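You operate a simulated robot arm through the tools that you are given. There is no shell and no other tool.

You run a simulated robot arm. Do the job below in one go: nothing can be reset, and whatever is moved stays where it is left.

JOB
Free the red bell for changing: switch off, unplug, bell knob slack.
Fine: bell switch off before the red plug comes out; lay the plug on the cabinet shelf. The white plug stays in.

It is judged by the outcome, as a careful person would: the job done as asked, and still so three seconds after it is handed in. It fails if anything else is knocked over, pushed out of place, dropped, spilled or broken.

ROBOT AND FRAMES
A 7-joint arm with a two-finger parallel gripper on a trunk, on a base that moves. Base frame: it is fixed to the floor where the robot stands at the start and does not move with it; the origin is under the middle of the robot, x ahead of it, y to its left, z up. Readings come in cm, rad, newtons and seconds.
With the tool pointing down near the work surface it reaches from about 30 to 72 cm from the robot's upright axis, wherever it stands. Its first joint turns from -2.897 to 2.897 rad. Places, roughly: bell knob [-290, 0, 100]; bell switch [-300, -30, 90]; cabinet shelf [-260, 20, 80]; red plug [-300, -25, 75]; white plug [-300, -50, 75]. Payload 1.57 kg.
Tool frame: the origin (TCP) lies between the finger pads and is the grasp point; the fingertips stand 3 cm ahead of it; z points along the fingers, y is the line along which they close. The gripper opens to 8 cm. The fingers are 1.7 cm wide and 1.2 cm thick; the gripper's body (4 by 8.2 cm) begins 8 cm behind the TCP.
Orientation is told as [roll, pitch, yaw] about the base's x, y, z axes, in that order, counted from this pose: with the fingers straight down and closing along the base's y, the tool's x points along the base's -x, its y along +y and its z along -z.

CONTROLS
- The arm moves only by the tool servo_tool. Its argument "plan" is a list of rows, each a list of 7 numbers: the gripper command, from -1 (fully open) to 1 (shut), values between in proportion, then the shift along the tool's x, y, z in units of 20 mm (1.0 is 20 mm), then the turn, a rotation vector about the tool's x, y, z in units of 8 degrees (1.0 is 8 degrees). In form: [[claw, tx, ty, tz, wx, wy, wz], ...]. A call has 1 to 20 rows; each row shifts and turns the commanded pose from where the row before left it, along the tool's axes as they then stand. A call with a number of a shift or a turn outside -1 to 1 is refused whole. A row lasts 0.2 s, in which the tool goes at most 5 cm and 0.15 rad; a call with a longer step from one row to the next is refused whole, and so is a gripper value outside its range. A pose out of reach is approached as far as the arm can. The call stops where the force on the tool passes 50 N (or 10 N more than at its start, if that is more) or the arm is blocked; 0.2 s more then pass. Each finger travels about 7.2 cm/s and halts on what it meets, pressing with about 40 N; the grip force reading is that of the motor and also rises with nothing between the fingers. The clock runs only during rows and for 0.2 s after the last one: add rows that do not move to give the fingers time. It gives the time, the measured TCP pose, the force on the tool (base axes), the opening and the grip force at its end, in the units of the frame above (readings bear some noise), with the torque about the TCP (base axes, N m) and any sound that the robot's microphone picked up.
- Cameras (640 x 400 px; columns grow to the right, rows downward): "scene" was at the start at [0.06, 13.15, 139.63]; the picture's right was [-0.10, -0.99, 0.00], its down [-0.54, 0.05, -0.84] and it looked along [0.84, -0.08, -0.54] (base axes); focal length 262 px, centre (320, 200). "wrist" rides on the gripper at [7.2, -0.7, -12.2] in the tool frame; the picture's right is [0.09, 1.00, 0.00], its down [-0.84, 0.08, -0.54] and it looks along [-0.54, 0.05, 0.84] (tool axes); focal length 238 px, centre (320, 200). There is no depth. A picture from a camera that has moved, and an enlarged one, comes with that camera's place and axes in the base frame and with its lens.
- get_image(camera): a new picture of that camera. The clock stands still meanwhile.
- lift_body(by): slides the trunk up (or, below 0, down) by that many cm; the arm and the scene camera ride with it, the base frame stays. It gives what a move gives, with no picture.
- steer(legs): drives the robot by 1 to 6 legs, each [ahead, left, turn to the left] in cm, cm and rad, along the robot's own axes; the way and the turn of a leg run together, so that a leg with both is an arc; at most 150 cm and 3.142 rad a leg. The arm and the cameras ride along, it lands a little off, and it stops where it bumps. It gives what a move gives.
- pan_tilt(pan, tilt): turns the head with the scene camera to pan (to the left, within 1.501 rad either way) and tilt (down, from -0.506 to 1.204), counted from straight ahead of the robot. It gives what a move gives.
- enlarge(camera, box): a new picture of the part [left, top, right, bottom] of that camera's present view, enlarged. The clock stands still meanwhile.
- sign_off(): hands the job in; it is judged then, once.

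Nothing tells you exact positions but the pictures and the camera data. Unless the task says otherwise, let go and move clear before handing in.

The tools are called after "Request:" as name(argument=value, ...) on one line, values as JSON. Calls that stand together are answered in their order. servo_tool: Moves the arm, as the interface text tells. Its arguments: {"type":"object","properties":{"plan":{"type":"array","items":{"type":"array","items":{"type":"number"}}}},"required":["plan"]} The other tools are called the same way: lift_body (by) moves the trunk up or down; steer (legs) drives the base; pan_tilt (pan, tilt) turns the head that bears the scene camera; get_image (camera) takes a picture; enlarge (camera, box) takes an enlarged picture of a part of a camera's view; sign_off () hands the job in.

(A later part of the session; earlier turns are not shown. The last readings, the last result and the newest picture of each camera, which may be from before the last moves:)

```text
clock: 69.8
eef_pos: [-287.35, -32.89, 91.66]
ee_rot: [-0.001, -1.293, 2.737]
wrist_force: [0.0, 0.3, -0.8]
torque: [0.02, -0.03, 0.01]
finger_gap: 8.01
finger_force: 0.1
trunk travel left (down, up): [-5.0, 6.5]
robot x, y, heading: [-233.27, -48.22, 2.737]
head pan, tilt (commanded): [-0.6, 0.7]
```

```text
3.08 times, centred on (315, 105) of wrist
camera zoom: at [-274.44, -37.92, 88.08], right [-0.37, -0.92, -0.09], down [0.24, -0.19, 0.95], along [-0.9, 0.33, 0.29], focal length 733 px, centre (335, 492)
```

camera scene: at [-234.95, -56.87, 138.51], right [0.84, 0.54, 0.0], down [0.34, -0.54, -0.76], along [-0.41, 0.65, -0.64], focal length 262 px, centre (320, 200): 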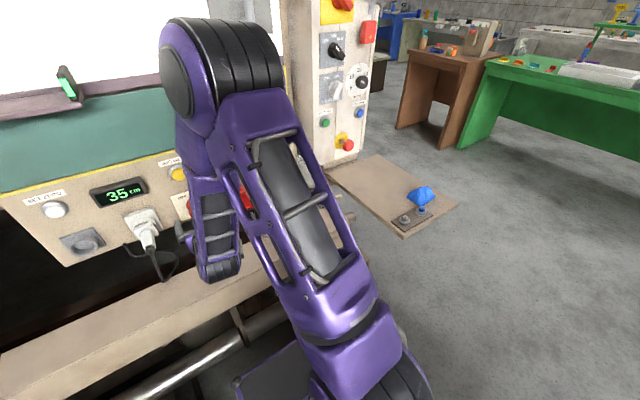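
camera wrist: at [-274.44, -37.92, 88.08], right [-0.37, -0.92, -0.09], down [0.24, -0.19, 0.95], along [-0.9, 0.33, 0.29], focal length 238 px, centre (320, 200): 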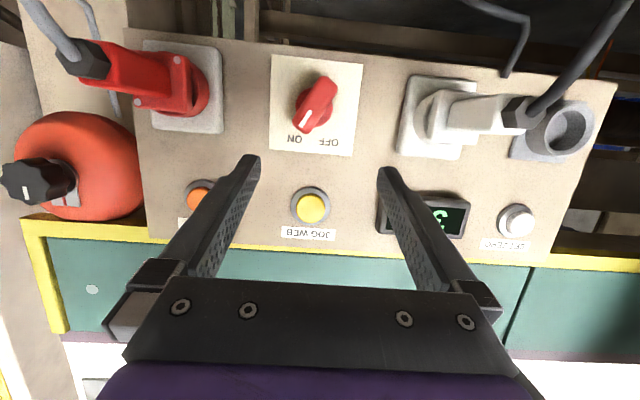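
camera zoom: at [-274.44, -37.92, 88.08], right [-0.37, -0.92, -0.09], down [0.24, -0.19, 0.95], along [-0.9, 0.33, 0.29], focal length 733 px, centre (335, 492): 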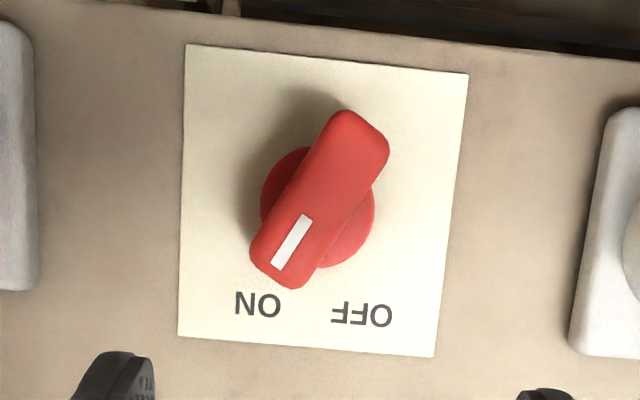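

The bar sits about 30° clockwise (ON), so OFF is about 30° the other way. I'll lower to the switch axis height and roll the gripper 30° clockwise so the fingers straddle the bar.

Request:
servo_tool(plan=[[-1, 0.907, -0.117, 0.26, 0, 0, 0], [-1, 0.907, -0.117, 0.26, 0, 0, 0], [-1, 0.907, -0.117, 0.26, 0, 0, 0], [-1, 0, 0, 0, -0.258, 0, 0.901], [-1, 0, 0, 0, -0.258, 0, 0.901], [-1, 0, 0, 0, -0.258, 0, 0.901], [-1, 0, 0, 0, -0.258, 0, 0.901], [-1, 0, 0, 0, 0, 0, 0]])

Request:
get_image(camera="wrist")

Request:
get_image(camera="scene")

```text
clock: 71.6
eef_pos: [-287.18, -32.51, 85.85]
ee_rot: [1.127, -0.982, 1.682]
wrist_force: [0.2, 0.5, -0.4]
torque: [-0.01, 0.0, -0.03]
finger_gap: 8.01
finger_force: 0.0
trunk travel left (down, up): [-5.0, 6.5]
robot x, y, heading: [-233.22, -47.72, 2.735]
head pan, tilt (commanded): [-0.6, 0.7]
```

```text
taken
camera wrist: at [-274.98, -39.02, 82.44], right [-0.34, -0.84, 0.42], down [0.43, 0.26, 0.86], along [-0.84, 0.47, 0.27], focal length 238 px, centre (320, 200)
```

wrist: 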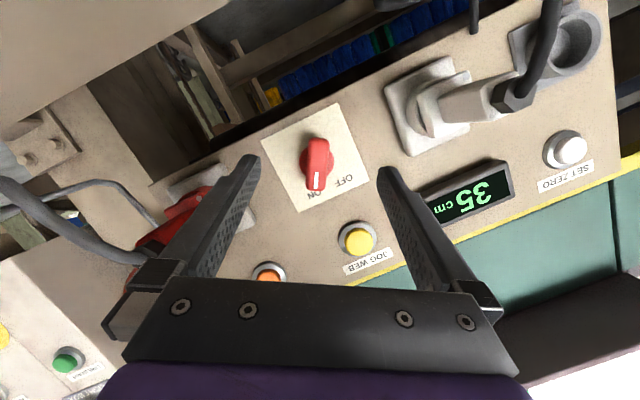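

```text
taken
camera scene: at [-234.95, -56.87, 138.51], right [0.84, 0.54, 0.0], down [0.34, -0.54, -0.76], along [-0.41, 0.65, -0.64], focal length 262 px, centre (320, 200)
```

scene: 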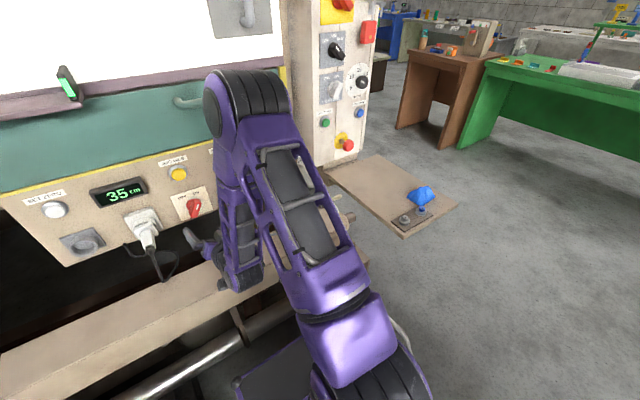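

The bar is aligned vertically between the fingers. Now I'll advance along the panel normal to straddle the bar.

Request:
servo_tool(plan=[[-1, -0.276, 0, 0.961, 0, 0, 0], [-1, -0.276, 0, 0.961, 0, 0, 0], [-1, -0.276, 0, 0.961, 0, 0, 0], [-1, -0.138, 0, 0.48, 0, 0, 0], [-1, -0.138, 0, 0.48, 0, 0, 0], [-1, -0.097, 0, 0.336, 0, 0, 0], [-1, 0, 0, 0, 0, 0, 0]])

Request:
get_image(camera="wrist")

```text
clock: 73.2
eef_pos: [-295.17, -28.98, 85.88]
ee_rot: [1.124, -0.983, 1.687]
wrist_force: [0.7, -0.5, -0.3]
torque: [-0.04, 0.0, 0.0]
finger_gap: 8.0
finger_force: 0.1
trunk travel left (down, up): [-5.0, 6.5]
robot x, y, heading: [-233.42, -47.83, 2.738]
head pan, tilt (commanded): [-0.6, 0.7]
```

```text
taken
camera wrist: at [-283.02, -35.62, 82.41], right [-0.34, -0.84, 0.42], down [0.43, 0.26, 0.86], along [-0.84, 0.47, 0.27], focal length 238 px, centre (320, 200)
```

wrist: 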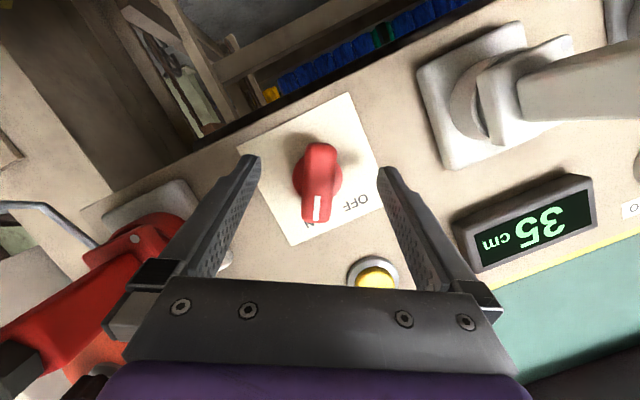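

The fingers straddle the bar cleanly. I'll move in another ~0.6 cm and close gently, watching the gap.

Request:
servo_tool(plan=[[-1, -0.083, 0, 0.288, 0, 0, 0], [-0.2, 0, 0, 0, 0, 0, 0], [0.3, 0, 0, 0, 0, 0, 0], [0.6, 0, 0, 0, 0, 0, 0], [0.6, 0, 0, 0, 0, 0, 0], [0.6, 0, 0, 0, 0, 0, 0]])

Request:
get_image(camera="wrist")

```text
clock: 74.6
eef_pos: [-295.63, -28.76, 85.7]
ee_rot: [1.123, -0.983, 1.685]
wrist_force: [-0.1, 1.2, -2.7]
torque: [-0.08, -0.17, -0.51]
finger_gap: 2.21
finger_force: 35.1
trunk travel left (down, up): [-5.0, 6.5]
robot x, y, heading: [-233.1, -47.9, 2.738]
head pan, tilt (commanded): [-0.6, 0.7]
```

```text
taken
camera wrist: at [-283.57, -35.37, 82.4], right [-0.34, -0.84, 0.42], down [0.43, 0.26, 0.87], along [-0.84, 0.47, 0.27], focal length 238 px, centre (320, 200)
```

wrist: 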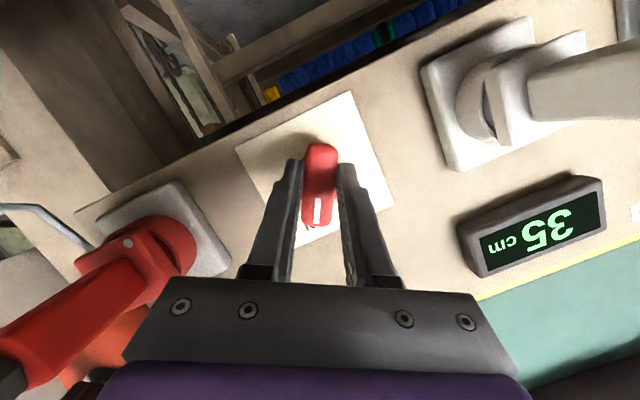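

Bar gripped (gap 2.2 cm). Now turn it counter-clockwise about the panel normal, first half way.

Request:
servo_tool(plan=[[0.6, 0, 0, 0, 0.259, 0, -0.901], [0.6, 0, 0, 0, 0.259, 0, -0.901], [0.6, 0, 0, 0, 0.259, 0, -0.901], [0.6, 0, 0, 0, 0.259, 0, -0.901]])

Request:
get_image(camera="wrist")

```text
clock: 75.6
eef_pos: [-295.57, -28.61, 85.75]
ee_rot: [-0.007, -1.291, 2.739]
wrist_force: [-3.1, 9.7, -8.6]
torque: [-0.14, -0.34, -0.69]
finger_gap: 2.16
finger_force: 34.6
trunk travel left (down, up): [-5.0, 6.5]
robot x, y, heading: [-233.12, -47.81, 2.736]
head pan, tilt (commanded): [-0.6, 0.7]
```

```text
taken
camera wrist: at [-282.78, -33.57, 82.24], right [-0.37, -0.92, -0.09], down [0.23, -0.19, 0.95], along [-0.9, 0.34, 0.28], focal length 238 px, centre (320, 200)
```

wrist: 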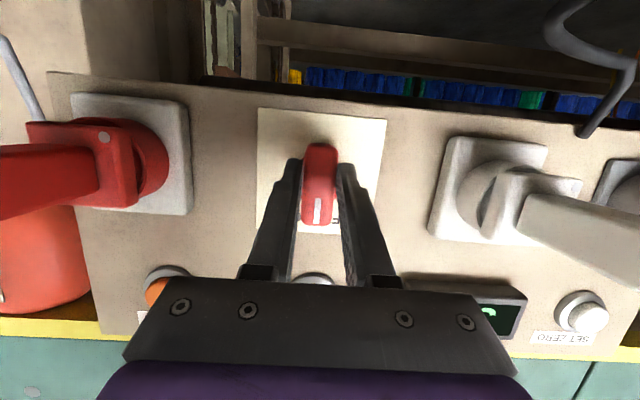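

The bar has followed to vertical with modest force. Continuing the other half to OFF.

Request:
servo_tool(plan=[[0.6, 0, 0, 0, 0.259, 0, -0.901], [0.6, 0, 0, 0, 0.259, 0, -0.901], [0.6, 0, 0, 0, 0.259, 0, -0.901], [0.6, 0, 0, 0, 0.259, 0, -0.901]])

Request:
get_image(camera="wrist")

```text
clock: 76.6
eef_pos: [-295.57, -28.65, 85.85]
ee_rot: [-1.123, -0.979, -2.503]
wrist_force: [5.1, 14.4, -8.2]
torque: [-0.28, -0.27, -1.09]
finger_gap: 2.2
finger_force: 34.9
trunk travel left (down, up): [-5.0, 6.5]
robot x, y, heading: [-233.27, -47.35, 2.737]
head pan, tilt (commanded): [-0.6, 0.7]
```

```text
taken
camera wrist: at [-282.05, -31.92, 83.1], right [-0.3, -0.76, -0.58], down [0.05, -0.62, 0.79], along [-0.95, 0.21, 0.22], focal length 238 px, centre (320, 200)
```

wrist: 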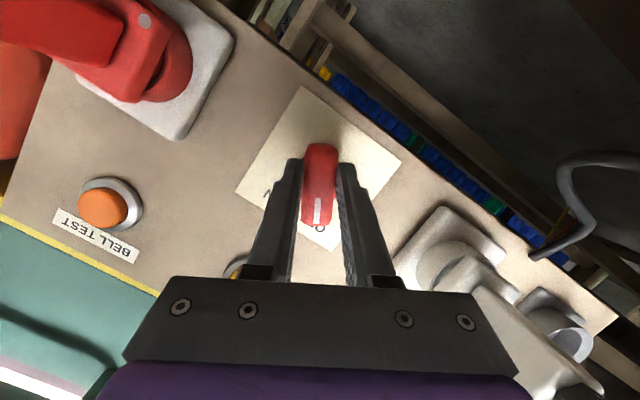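

It followed to about 30° left. I'll nudge ~5° more to feel for the stop.

Request:
servo_tool(plan=[[0.6, 0, 0, 0, 0.179, 0, -0.625], [0.6, 0, 0, 0, 0, 0, 0]])

Request:
enlarge(camera="wrist", box=[220, 70, 420, 270])

```text
clock: 77.2
eef_pos: [-295.63, -28.54, 85.81]
ee_rot: [-1.195, -0.903, -2.443]
wrist_force: [6.3, 16.1, -7.4]
torque: [-1.07, -0.03, 0.03]
finger_gap: 2.3
finger_force: 35.2
trunk travel left (down, up): [-5.0, 6.5]
robot x, y, heading: [-233.34, -48.1, 2.735]
head pan, tilt (commanded): [-0.6, 0.7]
```

```text
2.00 times, centred on (320, 170) of wrist
camera zoom: at [-281.98, -31.74, 83.36], right [-0.28, -0.71, -0.65], down [0.02, -0.68, 0.74], along [-0.96, 0.19, 0.2], focal length 477 px, centre (320, 260)
```

zoom: 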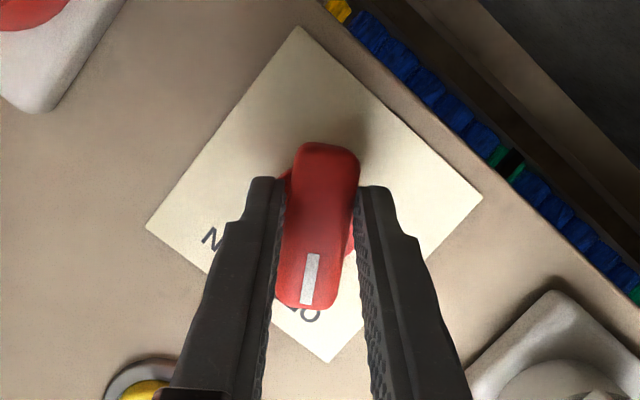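

The torque jumped and the bar lags the fingers: it's against its OFF stop. I'll relax the extra turn, open, and back away along the normal.

Request:
servo_tool(plan=[[0.6, 0, 0, 0, -0.179, 0, 0.625], [0.6, 0, 0, 0, 0, 0, 0], [0.2, 0, 0, 0, 0, 0, 0], [-0.3, 0, 0, 0, 0, 0, 0], [-1, 0, 0, 0, 0, 0, 0], [-1, 0, 0, 0, 0, 0, 0], [-1, 0, 0, 0, 0, 0, 0]])

Request:
servo_tool(plan=[[-1, 0.138, 0, -0.48, 0, 0, 0], [-1, 0.276, 0, -0.961, 0, 0, 0], [-1, 0.276, 0, -0.961, 0, 0, 0], [-1, 0.276, 0, -0.961, 0, 0, 0], [-1, 0.276, 0, -0.961, 0, 0, 0], [-1, 0, 0, 0, 0, 0, 0]])

Request:
get_image(camera="wrist")

Request:
get_image(camera="scene")

```text
clock: 78.8
eef_pos: [-295.79, -28.7, 85.7]
ee_rot: [-1.124, -0.981, -2.499]
wrist_force: [-0.9, 0.2, 0.4]
torque: [-0.02, -0.04, 0.0]
finger_gap: 8.02
finger_force: 0.1
trunk travel left (down, up): [-5.0, 6.5]
robot x, y, heading: [-233.31, -47.54, 2.734]
head pan, tilt (commanded): [-0.6, 0.7]
```

```text
clock: 80.2
eef_pos: [-287.44, -32.18, 85.86]
ee_rot: [-1.125, -0.982, -2.5]
wrist_force: [0.2, -0.6, -0.1]
torque: [0.02, -0.03, -0.01]
finger_gap: 8.01
finger_force: 0.0
trunk travel left (down, up): [-5.0, 6.5]
robot x, y, heading: [-233.37, -47.64, 2.734]
head pan, tilt (commanded): [-0.6, 0.7]
```

```text
taken
camera wrist: at [-273.89, -35.57, 83.14], right [-0.3, -0.76, -0.57], down [0.05, -0.61, 0.79], along [-0.95, 0.21, 0.22], focal length 238 px, centre (320, 200)
```

wrist: 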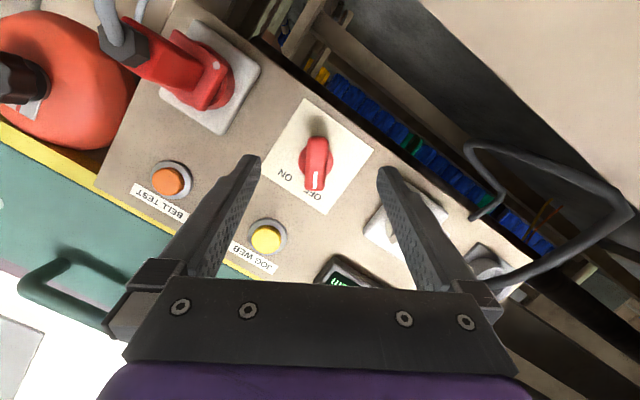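

```text
taken
camera scene: at [-234.94, -56.87, 138.51], right [0.84, 0.54, 0.0], down [0.34, -0.54, -0.76], along [-0.41, 0.65, -0.64], focal length 262 px, centre (320, 200)
```

scene: 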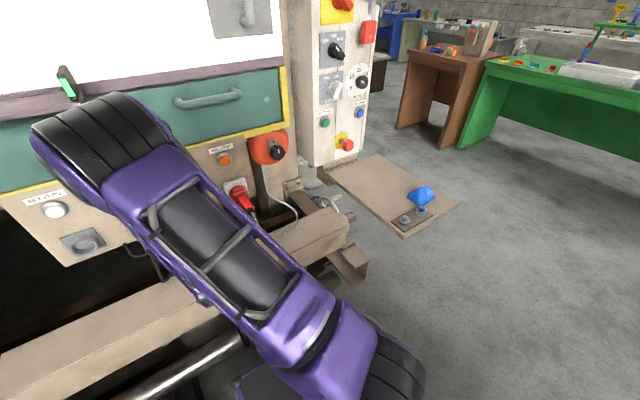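

The switch now shows OFF. Next: unroll the gripper, back off and up, tilt the fingers more downward (50° from vertical), and shift right to above the red plug.

Request:
servo_tool(plan=[[-1, 0, 0, 0, -0.259, 0, 0.901], [-1, 0, 0, 0, -0.259, 0, 0.901], [-1, 0, 0, 0, -0.259, 0, 0.901], [-1, 0, 0, 0, -0.259, 0, 0.901], [-1, -0.768, 0, -0.949, 0, 0, 0], [-1, -0.768, 0, -0.949, 0, 0, 0], [-1, -0.768, 0, -0.949, 0, 0, 0], [-1, -0.768, 0, -0.949, 0, 0, 0], [-1, -0.768, 0, -0.949, 0, 0, 0], [-1, 0, -1, 0, 0, 1, 0], [-1, 0, -1, 0, 0, 1, 0], [-1, 0, -1, 0, 0, 1, 0], [-1, 0, -1, 0, 0, 0, 0], [-1, 0, -1, 0, 0, 0, 0], [-1, 0, -1, 0, 0, 0, 0], [-1, 0, -0.75, 0, 0, 0, 0], [-1, 0, 0, 0, 0, 0, 0]])

Request:
get_image(camera="wrist")

Request:
get_image(camera="scene")

```text
clock: 83.8
eef_pos: [-276.72, -22.64, 95.91]
ee_rot: [0.0, -0.874, 2.735]
wrist_force: [0.0, -0.6, 0.4]
torque: [-0.01, 0.02, -0.01]
finger_gap: 7.98
finger_force: 0.0
out of reach, approached as far as the arm can: row 9
trunk travel left (down, up): [-5.0, 6.5]
robot x, y, heading: [-233.2, -47.62, 2.735]
head pan, tilt (commanded): [-0.6, 0.7]
```

```text
taken
camera wrist: at [-263.67, -27.68, 98.3], right [-0.34, -0.94, -0.07], down [-0.14, -0.02, 0.99], along [-0.93, 0.35, -0.13], focal length 238 px, centre (320, 200)
```

wrist: 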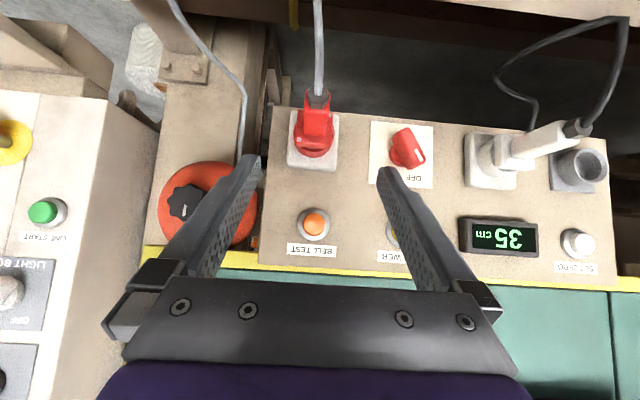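

```text
taken
camera scene: at [-234.94, -56.87, 138.51], right [0.84, 0.54, 0.0], down [0.34, -0.54, -0.76], along [-0.41, 0.65, -0.64], focal length 262 px, centre (320, 200)
```

scene: 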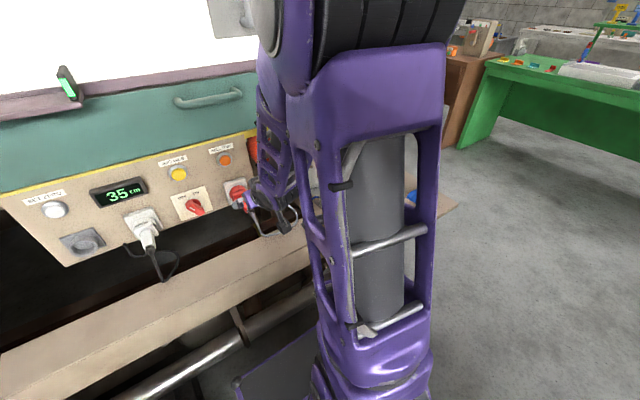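

The plug is right below and ahead (axis U-aligned, z≈85.4). I'll advance over the plug's neck at this height, then check before descending.

Request:
servo_tool(plan=[[-1, -0.643, -0.11, 0.766, 0, 0, 0], [-1, -0.643, -0.11, 0.766, 0, 0, 0], [-1, -0.643, 0, 0.766, 0, 0, 0], [-1, -0.643, 0, 0.766, 0, 0, 0], [-1, -0.643, 0, 0.766, 0, 0, 0], [-1, -0.29, 0, 0.345, 0, 0, 0], [-1, 0, 0, 0, 0, 0, 0]])

Request:
get_image(camera="wrist")

Request:
get_image(camera="scene")

```text
clock: 85.4
eef_pos: [-286.56, -17.89, 95.78]
ee_rot: [0.001, -0.874, 2.736]
wrist_force: [-0.5, -0.3, 0.3]
torque: [0.01, -0.02, -0.01]
finger_gap: 8.01
finger_force: 0.1
trunk travel left (down, up): [-5.0, 6.5]
robot x, y, heading: [-233.52, -47.62, 2.741]
head pan, tilt (commanded): [-0.6, 0.7]
```

```text
taken
camera wrist: at [-273.43, -22.88, 98.2], right [-0.34, -0.94, -0.07], down [-0.14, -0.02, 0.99], along [-0.93, 0.35, -0.13], focal length 238 px, centre (320, 200)
```

wrist: 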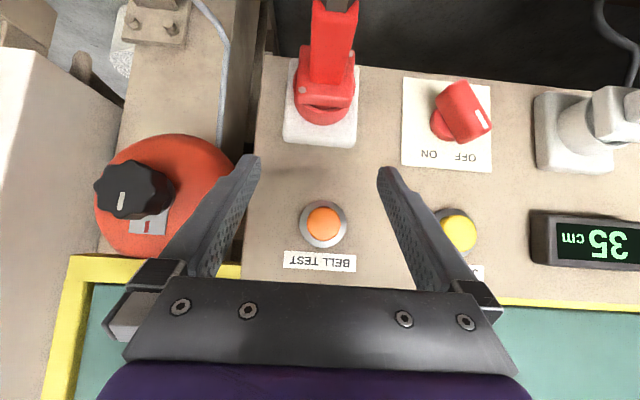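

```text
taken
camera scene: at [-234.95, -56.87, 138.51], right [0.84, 0.54, 0.0], down [0.34, -0.54, -0.76], along [-0.41, 0.65, -0.64], focal length 262 px, centre (320, 200)
```

scene: 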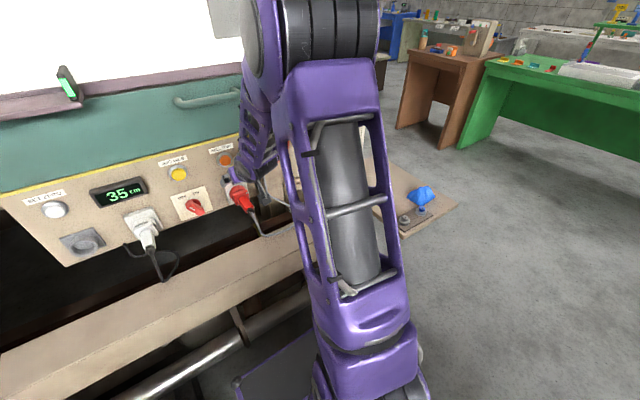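

Request:
enlarge(camera="wrist", box=[250, 0, 400, 160])

```text
2.50 times, centred on (325, 80) of wrist
camera zoom: at [-273.43, -22.88, 98.2], right [-0.34, -0.94, -0.07], down [-0.14, -0.02, 0.99], along [-0.93, 0.35, -0.13], focal length 596 px, centre (308, 500)
```

zoom: 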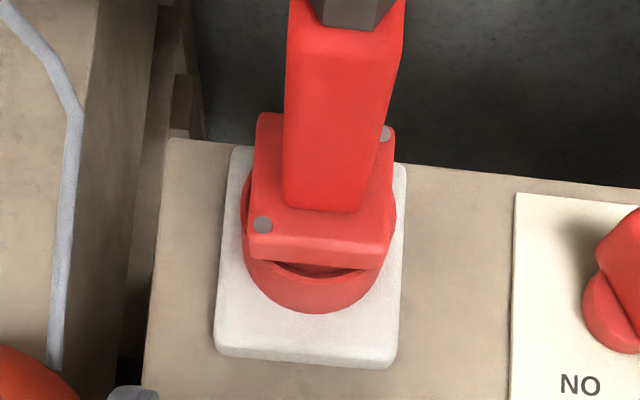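

The neck spans about n=5.3–11.4 and is 2.7 cm wide; the gripper is centred over it. I'll descend straddling the neck.

Request:
servo_tool(plan=[[-1, 0.786, 0.016, 0.62, 0, 0, 0], [-1, 0.786, 0.016, 0.62, 0, 0, 0], [-1, 0.786, 0.016, 0.62, 0, 0, 0], [-1, 0.786, 0.016, 0.62, 0, 0, 0], [-1, 0.786, 0.016, 0.62, 0, 0, 0], [-1, 0.077, 0, 0.064, 0, 0, 0], [-1, 0, 0, 0, 0, 0, 0]])

Request:
get_image(camera="wrist")

Request:
enlarge(camera="scene", box=[140, 120, 340, 260])

```text
clock: 87.0
eef_pos: [-286.4, -18.09, 85.55]
ee_rot: [0.0, -0.87, 2.736]
wrist_force: [-0.5, -0.7, -0.7]
torque: [-0.01, 0.0, 0.01]
finger_gap: 7.98
finger_force: 0.0
trunk travel left (down, up): [-5.0, 6.5]
robot x, y, heading: [-233.01, -47.52, 2.737]
head pan, tilt (commanded): [-0.6, 0.7]
```

```text
taken
camera wrist: at [-273.28, -23.18, 87.95], right [-0.34, -0.94, -0.07], down [-0.14, -0.02, 0.99], along [-0.93, 0.35, -0.13], focal length 238 px, centre (320, 200)
```

wrist: 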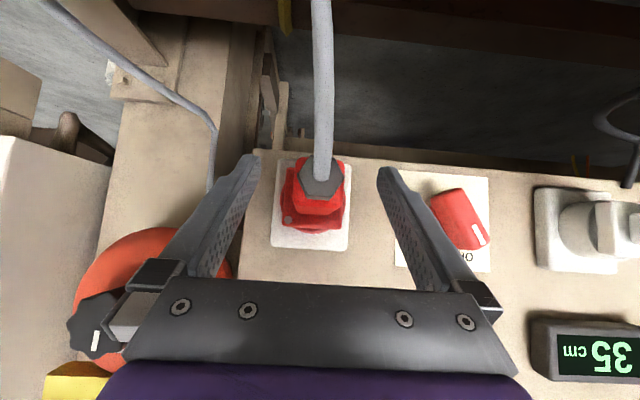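

```text
2.86 times, centred on (240, 190) of scene
camera zoom: at [-234.95, -56.87, 138.5], right [0.84, 0.54, 0.0], down [0.34, -0.54, -0.76], along [-0.41, 0.65, -0.64], focal length 749 px, centre (549, 229)
```

zoom: 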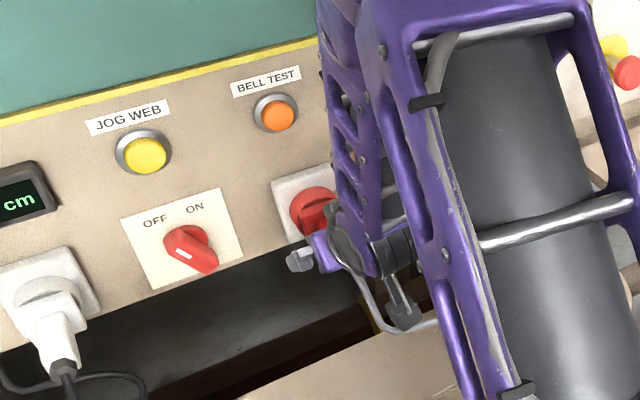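

The plug's neck is centred between the fingers, and the scene view confirms the switch at OFF. I'll close on the neck.

Request:
servo_tool(plan=[[-0.2, 0, 0, 0, 0, 0, 0], [0.3, 0, 0, 0, 0, 0, 0], [1, 0, 0, 0, 0, 0, 0], [1, 0, 0, 0, 0, 0, 0], [1, 0, 0, 0, 0, 0, 0]])

Request:
get_image(camera="wrist")

```text
clock: 88.2
eef_pos: [-286.23, -17.97, 85.65]
ee_rot: [-0.001, -0.872, 2.73]
wrist_force: [3.0, 8.7, -0.4]
torque: [0.13, -0.1, -0.66]
finger_gap: 2.54
finger_force: 36.5
trunk travel left (down, up): [-5.0, 6.5]
robot x, y, heading: [-233.5, -47.58, 2.737]
head pan, tilt (commanded): [-0.6, 0.7]
```

```text
taken
camera wrist: at [-273.23, -23.05, 87.97], right [-0.34, -0.94, -0.07], down [-0.14, -0.02, 0.99], along [-0.93, 0.35, -0.13], focal length 238 px, centre (320, 200)
```

wrist: 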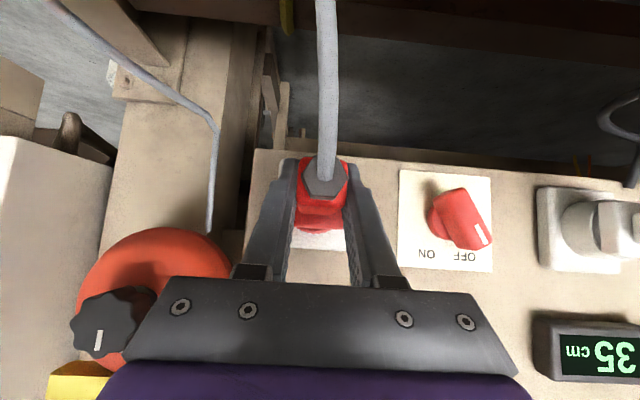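

Firm grip (2.5 cm). Now pull straight out along the panel normal, slowly.

Request:
servo_tool(plan=[[1, 0.161, 0, -0.192, 0, 0, 0], [1, 0.161, 0, -0.192, 0, 0, 0], [1, 0.161, 0, -0.192, 0, 0, 0], [1, 0.161, 0, -0.192, 0, 0, 0], [1, 0.161, 0, -0.192, 0, 0, 0], [1, 0.161, 0, -0.192, 0, 0, 0]])

Request:
get_image(camera="wrist")

```text
clock: 89.6
eef_pos: [-283.47, -19.46, 85.8]
ee_rot: [0.0, -0.871, 2.735]
wrist_force: [-0.5, -0.4, 0.8]
torque: [0.0, -0.05, 0.01]
finger_gap: 2.54
finger_force: 37.2
trunk travel left (down, up): [-5.0, 6.5]
robot x, y, heading: [-233.29, -47.73, 2.738]
head pan, tilt (commanded): [-0.6, 0.7]
```

```text
taken
camera wrist: at [-270.5, -24.36, 88.11], right [-0.34, -0.94, -0.07], down [-0.14, -0.02, 0.99], along [-0.93, 0.35, -0.13], focal length 238 px, centre (320, 200)
```

wrist: 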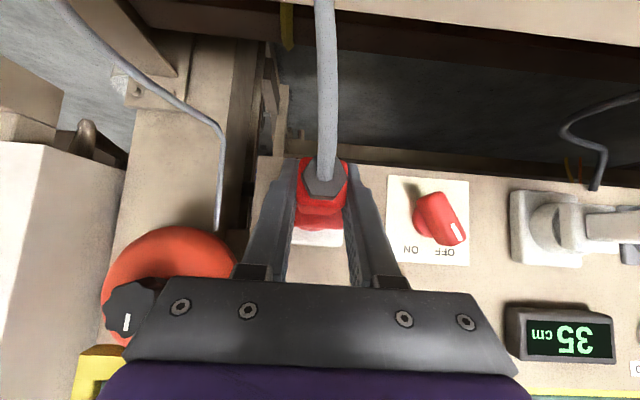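

The side load vanished and the plug moved with the gripper — it's free. I'll back out another 6 cm and look.

Request:
servo_tool(plan=[[1, 0.322, 0, -0.383, 0, 0, 0], [1, 0.322, 0, -0.383, 0, 0, 0], [1, 0.322, 0, -0.383, 0, 0, 0], [1, 0.322, 0, -0.383, 0, 0, 0], [1, 0.322, 0, -0.383, 0, 0, 0], [1, 0.322, 0, -0.383, 0, 0, 0], [1, -0.383, 0, -0.322, 0, 0, 0], [1, -0.383, 0, -0.322, 0, 0, 0], [1, -0.383, 0, -0.322, 0, 0, 0], [1, -0.383, 0, -0.322, 0, 0, 0]])

Request:
get_image(camera="wrist")

Request:
get_image(camera="scene")

```text
clock: 91.8
eef_pos: [-278.11, -21.67, 89.56]
ee_rot: [0.001, -0.872, 2.737]
wrist_force: [0.3, -0.1, -1.2]
torque: [0.02, -0.02, -0.02]
finger_gap: 2.56
finger_force: 37.1
trunk travel left (down, up): [-5.0, 6.5]
robot x, y, heading: [-233.11, -47.87, 2.736]
head pan, tilt (commanded): [-0.6, 0.7]
```

```text
taken
camera wrist: at [-264.99, -26.63, 92.01], right [-0.34, -0.94, -0.07], down [-0.14, -0.02, 0.99], along [-0.93, 0.35, -0.13], focal length 238 px, centre (320, 200)
```

wrist: 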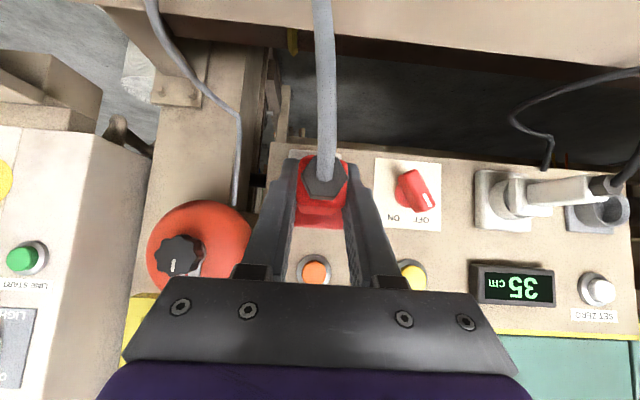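

```text
taken
camera scene: at [-234.96, -56.87, 138.5], right [0.84, 0.54, 0.0], down [0.34, -0.54, -0.76], along [-0.41, 0.65, -0.64], focal length 262 px, centre (320, 200)
```

scene: 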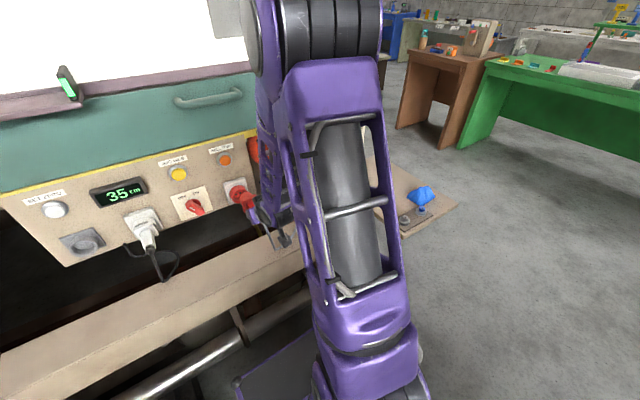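

Request:
enlarge(camera="scene", box=[180, 150, 320, 260])

Request:
enlarge(camera="wrist", box=[240, 120, 400, 280])

```text
3.64 times, centred on (250, 205) of scene
camera zoom: at [-234.96, -56.87, 138.5], right [0.84, 0.54, 0.0], down [0.34, -0.54, -0.76], along [-0.41, 0.65, -0.64], focal length 953 px, centre (574, 182)
```

zoom: 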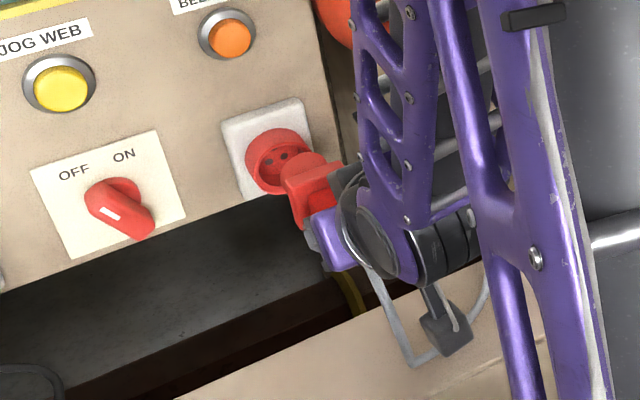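

```text
2.50 times, centred on (320, 200) of wrist
camera zoom: at [-264.99, -26.63, 92.01], right [-0.34, -0.94, -0.07], down [-0.14, -0.02, 0.99], along [-0.93, 0.35, -0.13], focal length 596 px, centre (320, 200)
```

zoom: 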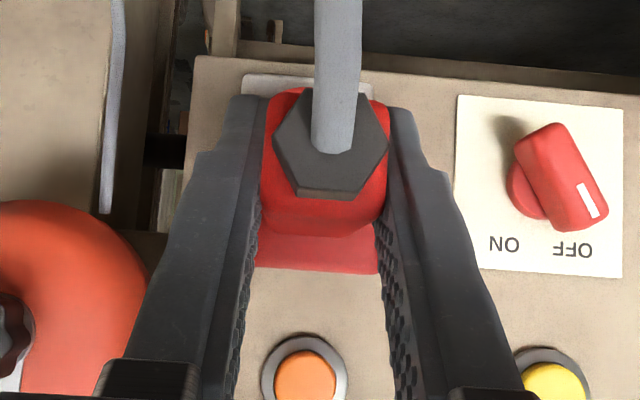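

The socket is now empty and the plug is in hand; switch is at OFF. I'll lift the plug a bit and shift the base 22 cm to the right toward the shelf side.

Request:
servo_tool(plan=[[1, -0.435, 0, -0.92, 0, 0, 0], [1, -0.435, 0, -0.92, 0, 0, 0], [1, -0.435, 0, -0.92, 0, 0, 0], [1, -0.435, 0, -0.92, 0, 0, 0], [1, 0, 0, 0, 0, 0, 0]])

Request:
steer(legs=[[0, -11, 0]])

Request:
get_image(camera="scene")

Request:
get_image(camera="wrist")

```text
clock: 93.0
eef_pos: [-275.06, -22.98, 97.05]
ee_rot: [0.001, -0.874, 2.736]
wrist_force: [-0.4, 0.9, -0.9]
torque: [-0.03, -0.03, 0.0]
finger_gap: 2.52
finger_force: 37.3
trunk travel left (down, up): [-5.0, 6.5]
robot x, y, heading: [-233.16, -48.06, 2.738]
head pan, tilt (commanded): [-0.6, 0.7]
```

```text
clock: 94.7
eef_pos: [-270.73, -13.05, 96.96]
ee_rot: [0.0, -0.874, 2.739]
wrist_force: [-0.4, 0.2, -1.8]
torque: [-0.03, -0.02, 0.02]
finger_gap: 2.57
finger_force: 36.6
trunk travel left (down, up): [-5.0, 6.5]
robot x, y, heading: [-229.08, -37.38, 2.737]
head pan, tilt (commanded): [-0.6, 0.7]
```

```text
taken
camera scene: at [-230.64, -46.84, 138.5], right [0.84, 0.54, 0.0], down [0.35, -0.54, -0.76], along [-0.41, 0.65, -0.64], focal length 262 px, centre (320, 200)
```

scene: 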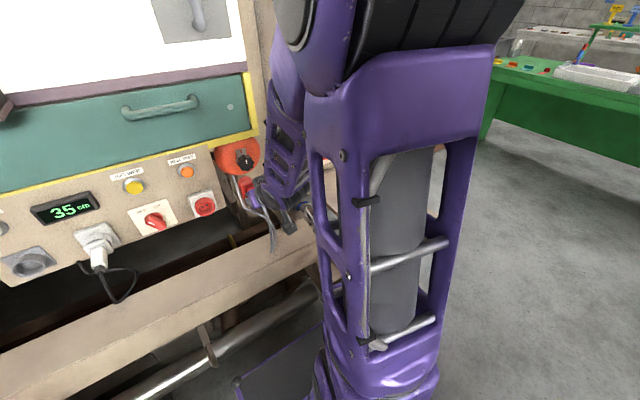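

```text
taken
camera wrist: at [-257.69, -18.02, 99.43], right [-0.34, -0.94, -0.07], down [-0.14, -0.02, 0.99], along [-0.93, 0.34, -0.13], focal length 238 px, centre (320, 200)
```

wrist: 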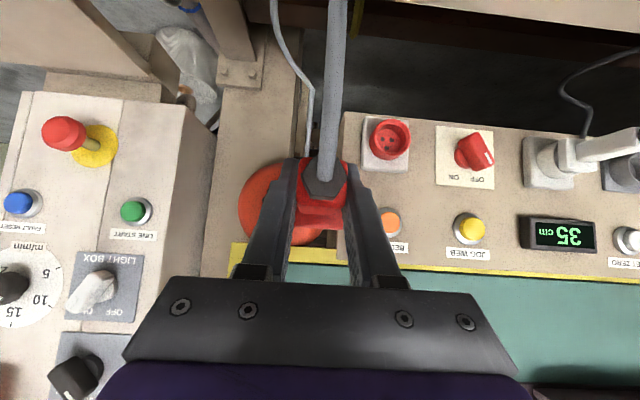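

Going well; the cord follows freely. Another 11 cm to the right.

Request:
steer(legs=[[0, -11, 0]])

Request:
get_image(camera="scene")

Request:
get_image(camera="wrist")

```text
clock: 96.4
eef_pos: [-266.46, -3.23, 97.01]
ee_rot: [0.001, -0.874, 2.738]
wrist_force: [0.0, -0.1, -0.4]
torque: [-0.03, -0.04, -0.01]
finger_gap: 2.53
finger_force: 36.4
trunk travel left (down, up): [-5.0, 6.5]
robot x, y, heading: [-224.51, -27.95, 2.736]
head pan, tilt (commanded): [-0.6, 0.7]
```

```text
taken
camera scene: at [-226.38, -36.9, 138.5], right [0.84, 0.54, 0.0], down [0.35, -0.54, -0.76], along [-0.41, 0.64, -0.64], focal length 262 px, centre (320, 200)
```

scene: 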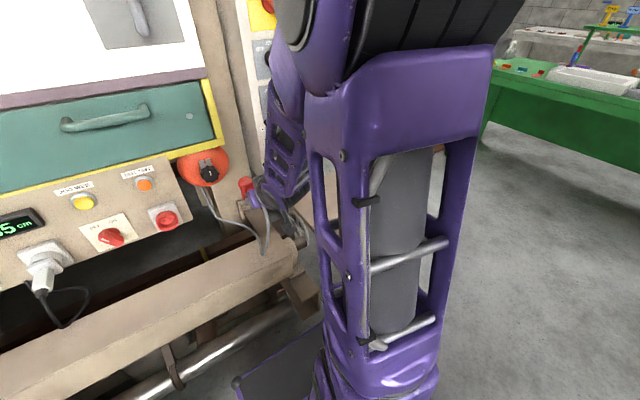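

```text
taken
camera wrist: at [-253.47, -8.12, 99.43], right [-0.34, -0.94, -0.07], down [-0.14, -0.02, 0.99], along [-0.93, 0.34, -0.13], focal length 238 px, centre (320, 200)
```

wrist: 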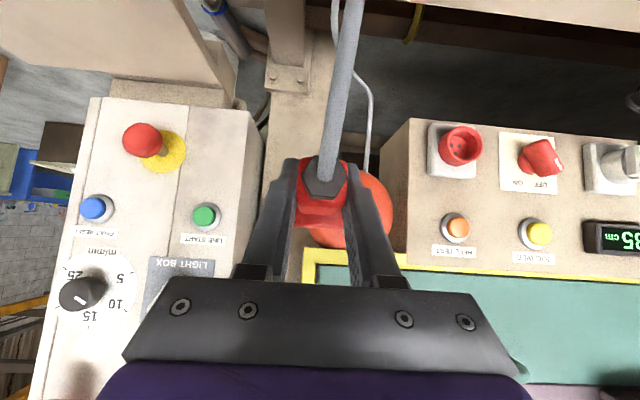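

I'm now ahead of the bell with the plug in hand. I'll turn the tool about the vertical to point right-forward (toward the shelf) while raising a little, then look at the shelf through the wrist camera.

Request:
servo_tool(plan=[[1, 0.61, 0, -0.73, 0, 0, 0], [1, 0.61, 0, -0.73, 0, 0, 0], [1, 0.488, 0, 0.41, 0.718, 0, 0.603], [1, -0.23, 0, -0.193, 0.718, 0, 0.603], [1, -0.23, 0, -0.193, 0.718, 0, 0.603], [1, -0.23, 0, -0.193, 0.718, 0, 0.603], [1, -0.23, 0, -0.193, 0.718, 0, 0.603], [1, -0.23, 0, -0.193, 0.718, 0, 0.603], [1, 0, 0, 0, 0, 0, 0]])

Request:
get_image(camera="wrist")

Request:
get_image(camera="scene")

```text
clock: 98.4
eef_pos: [-263.81, -4.28, 98.97]
ee_rot: [0.0, -0.873, 1.953]
wrist_force: [-0.3, 0.1, -0.7]
torque: [-0.04, -0.05, -0.02]
finger_gap: 2.54
finger_force: 36.6
out of reach, approached as far as the arm can: row 3
trunk travel left (down, up): [-5.0, 6.5]
robot x, y, heading: [-224.95, -27.77, 2.734]
head pan, tilt (commanded): [-0.6, 0.7]
```

```text
taken
camera wrist: at [-258.0, -17.1, 101.41], right [-0.9, -0.43, -0.07], down [-0.12, 0.09, 0.99], along [-0.42, 0.9, -0.13], focal length 238 px, centre (320, 200)
```

wrist: 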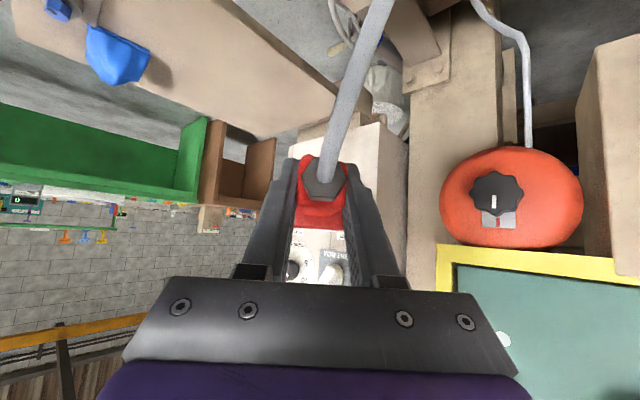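

```text
taken
camera scene: at [-226.39, -36.9, 138.5], right [0.84, 0.54, 0.0], down [0.35, -0.54, -0.76], along [-0.41, 0.64, -0.64], focal length 262 px, centre (320, 200)
```

scene: 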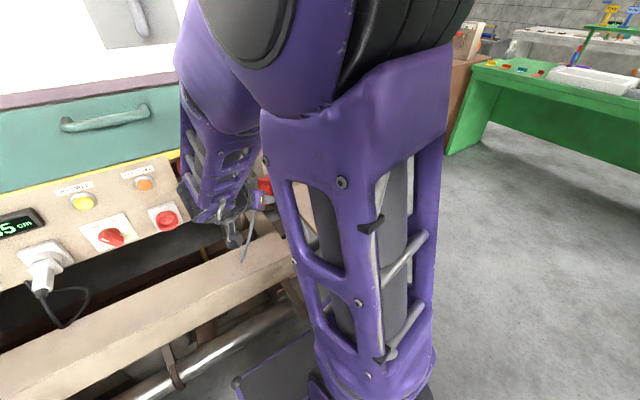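

The tool now points 45° right; the shelf with the blue object is at upper left of the wrist view. I'll rotate 30° further so the plug lies parallel to the cabinet face, and move partway over the shelf.

Request:
servo_tool(plan=[[1, 0, 0, 0, 0.718, 0, 0.603], [1, 0, 0, 0, 0.718, 0, 0.603], [1, 0, 0, 0, 0.718, 0, 0.603], [1, 0, 0, 0, 0.718, 0, 0.603], [1, -0.643, -0.166, 0.766, 0, 0, 0], [1, -0.643, -0.166, 0.766, 0, 0, 0], [1, -0.643, -0.166, 0.766, 0, 0, 0], [1, -0.643, -0.166, 0.766, 0, 0, 0], [1, -0.643, -0.166, 0.766, 0, 0, 0], [1, 0, 0, 0, 0, 0, 0]])

Request:
get_image(camera="wrist")

Request:
get_image(camera="scene")

```text
clock: 100.6
eef_pos: [-260.79, 5.47, 99.11]
ee_rot: [0.0, -0.873, 1.431]
wrist_force: [0.0, -0.1, -1.1]
torque: [-0.04, 0.0, -0.01]
finger_gap: 2.56
finger_force: 36.9
trunk travel left (down, up): [-5.0, 6.5]
robot x, y, heading: [-224.92, -27.42, 2.736]
head pan, tilt (commanded): [-0.6, 0.7]
```

```text
taken
camera wrist: at [-262.17, -8.46, 101.49], right [-0.99, 0.08, -0.07], down [-0.06, 0.13, 0.99], along [0.09, 0.99, -0.13], focal length 238 px, centre (320, 200)
```

wrist: 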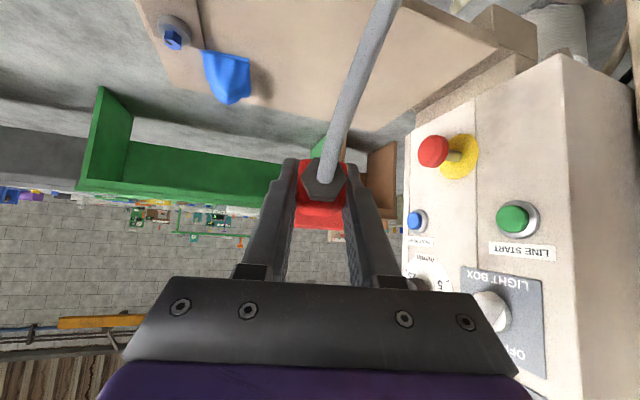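

```text
taken
camera scene: at [-226.38, -36.89, 138.51], right [0.84, 0.54, 0.0], down [0.35, -0.54, -0.76], along [-0.41, 0.64, -0.64], focal length 262 px, centre (320, 200)
```

scene: 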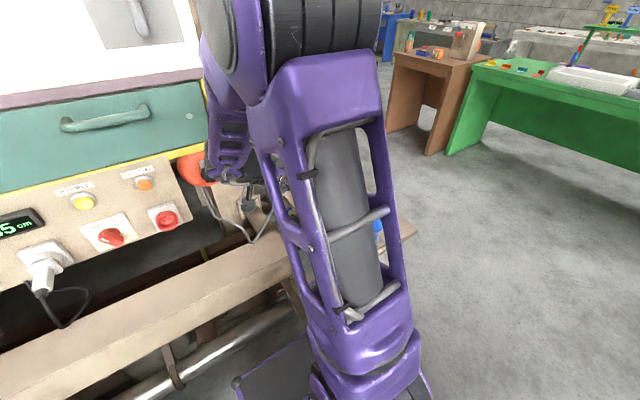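

Request:
enlarge(camera="wrist", box=[100, 0, 580, 220])

```text
1.33 times, centred on (340, 110) of wrist
camera zoom: at [-262.17, -8.46, 101.49], right [-0.99, 0.08, -0.07], down [-0.06, 0.13, 0.99], along [0.09, 0.99, -0.13], focal length 318 px, centre (293, 320)
```

zoom: 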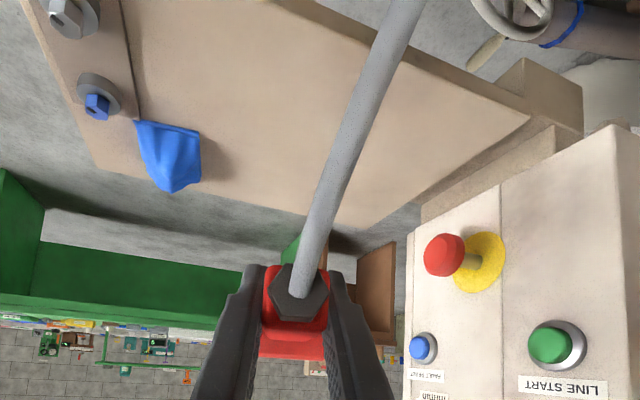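

The shelf is at z≈78 (U from −93 to −66), and its back half is free; the blue lump and small bolts are by the front edge. I'll move the plug over the free back-left area, then check.

Request:
servo_tool(plan=[[1, -0.595, 0.2625, 0.709, 0, 0, 0], [1, -0.595, 0.2625, 0.709, 0, 0, 0], [1, -0.595, 0.2625, 0.709, 0, 0, 0], [1, -0.595, 0.2625, 0.709, 0, 0, 0], [1, -0.595, 0.2625, 0.709, 0, 0, 0], [1, -0.595, 0.2625, 0.709, 0, 0, 0], [1, -0.595, 0.2625, 0.709, 0, 0, 0], [1, -0.595, 0.2625, 0.709, 0, 0, 0], [1, 0, 0, 0, 0, 0, 0]])

Request:
get_image(camera="wrist")

Request:
get_image(camera="scene")

```text
clock: 102.6
eef_pos: [-262.78, 20.77, 99.08]
ee_rot: [-0.002, -0.874, 1.431]
wrist_force: [-0.6, -0.4, -0.9]
torque: [-0.05, 0.0, 0.0]
finger_gap: 2.54
finger_force: 36.6
trunk travel left (down, up): [-5.0, 6.5]
robot x, y, heading: [-224.87, -27.73, 2.738]
head pan, tilt (commanded): [-0.6, 0.7]
```

```text
taken
camera wrist: at [-263.99, 6.73, 101.43], right [-0.99, 0.08, -0.07], down [-0.06, 0.13, 0.99], along [0.09, 0.99, -0.13], focal length 238 px, centre (320, 200)
```

wrist: 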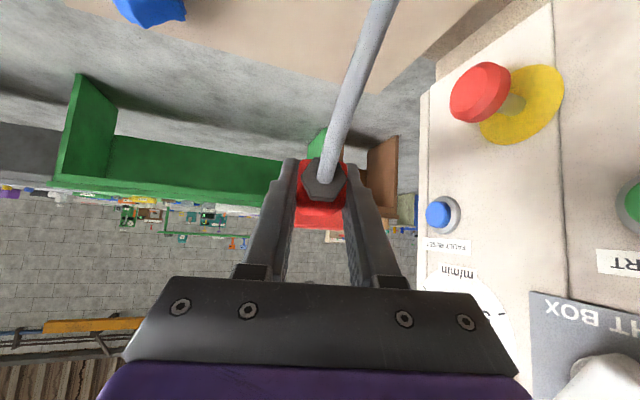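

```text
taken
camera scene: at [-226.38, -36.89, 138.51], right [0.84, 0.54, 0.0], down [0.35, -0.54, -0.76], along [-0.41, 0.64, -0.64], focal length 262 px, centre (320, 200)
```

scene: 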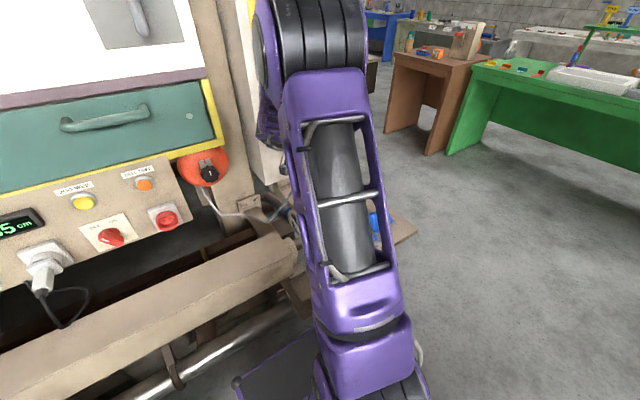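

No cord tension. Now lowering toward the shelf to about z=85 and checking.

Request:
servo_tool(plan=[[1, 0.766, 0, 0.643, 0, 0, 0], [1, 0.766, 0, 0.643, 0, 0, 0], [1, 0.766, 0, 0.643, 0, 0, 0], [1, 0.766, 0, 0.643, 0, 0, 0], [1, 0.766, 0, 0.643, 0, 0, 0], [1, 0.766, 0, 0.643, 0, 0, 0], [1, 0.766, 0, 0.643, 0, 0, 0], [1, 0, 0, 0, 0, 0, 0]])

Request:
get_image(camera="wrist")

Request:
get_image(camera="scene")

```text
clock: 104.4
eef_pos: [-262.64, 20.73, 85.13]
ee_rot: [0.0, -0.872, 1.429]
wrist_force: [0.0, 0.9, -1.7]
torque: [-0.06, 0.0, 0.02]
finger_gap: 2.54
finger_force: 36.8
trunk travel left (down, up): [-5.0, 6.5]
robot x, y, heading: [-224.75, -27.92, 2.735]
head pan, tilt (commanded): [-0.6, 0.7]
```

```text
taken
camera wrist: at [-264.0, 6.66, 87.46], right [-0.99, 0.08, -0.07], down [-0.06, 0.13, 0.99], along [0.09, 0.99, -0.13], focal length 238 px, centre (320, 200)
```

wrist: 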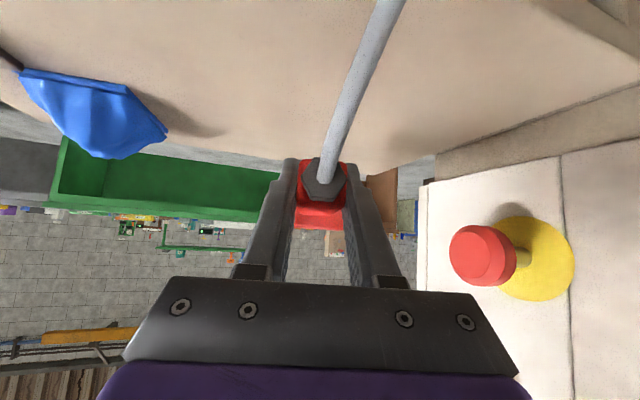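

```text
taken
camera scene: at [-226.38, -36.89, 138.51], right [0.84, 0.54, 0.0], down [0.35, -0.54, -0.76], along [-0.41, 0.64, -0.64], focal length 262 px, centre (320, 200)
```

scene: 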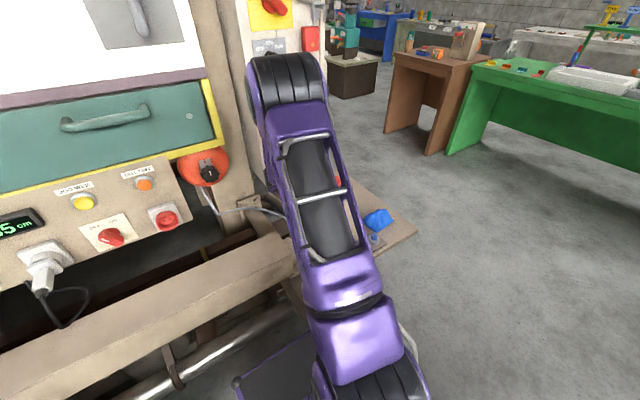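

Clear of the blue object and the E-stop. Lowering slowly now, watching the force.

Request:
servo_tool(plan=[[1, 0.383, 0, 0.322, 0, 0, 0], [1, 0.383, 0, 0.322, 0, 0, 0], [1, 0.192, 0, 0.161, 0, 0, 0], [1, 0.192, 0, 0.161, 0, 0, 0], [1, 0.192, 0, 0.161, 0, 0, 0], [1, 0, 0, 0, 0, 0, 0]])

Request:
get_image(camera="wrist")

```text
clock: 105.8
eef_pos: [-262.95, 20.84, 81.6]
ee_rot: [0.001, -0.874, 1.431]
wrist_force: [0.1, 0.0, -1.2]
torque: [-0.05, 0.04, 0.0]
finger_gap: 2.55
finger_force: 36.2
trunk travel left (down, up): [-5.0, 6.5]
robot x, y, heading: [-224.69, -27.71, 2.739]
head pan, tilt (commanded): [-0.6, 0.7]
```

```text
taken
camera wrist: at [-264.14, 6.85, 83.97], right [-0.99, 0.08, -0.07], down [-0.06, 0.13, 0.99], along [0.09, 0.99, -0.13], focal length 238 px, centre (320, 200)
```

wrist: 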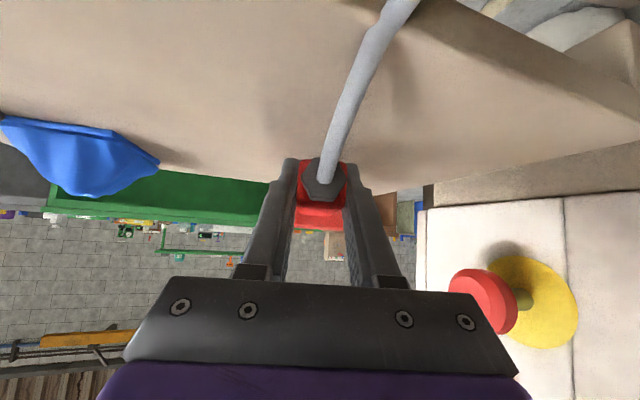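

Request:
servo_tool(plan=[[1, 0.192, 0, 0.161, 0, 0, 0], [1, 0.192, 0, 0.161, 0, 0, 0], [1, 0, 0, 0, 0, 0, 0]])

Request:
servo_tool(plan=[[1, 0.1, 0, 0.084, 0, 0, 0], [1, 0.1, 0, 0.084, 0, 0, 0], [1, 0, 0, 0, 0, 0, 0]])

```text
clock: 106.6
eef_pos: [-262.8, 20.88, 80.37]
ee_rot: [0.0, -0.873, 1.431]
wrist_force: [-0.6, -0.6, -1.3]
torque: [0.0, 0.02, 0.01]
finger_gap: 2.54
finger_force: 37.0
trunk travel left (down, up): [-5.0, 6.5]
robot x, y, heading: [-224.57, -27.99, 2.733]
head pan, tilt (commanded): [-0.6, 0.7]
```

```text
clock: 107.4
eef_pos: [-262.77, 20.96, 80.59]
ee_rot: [0.005, -0.881, 1.425]
wrist_force: [-7.3, 7.0, 27.4]
torque: [0.57, -0.31, 0.25]
finger_gap: 2.57
finger_force: 36.4
trunk travel left (down, up): [-5.0, 6.5]
robot x, y, heading: [-224.97, -27.79, 2.736]
head pan, tilt (commanded): [-0.6, 0.7]
```

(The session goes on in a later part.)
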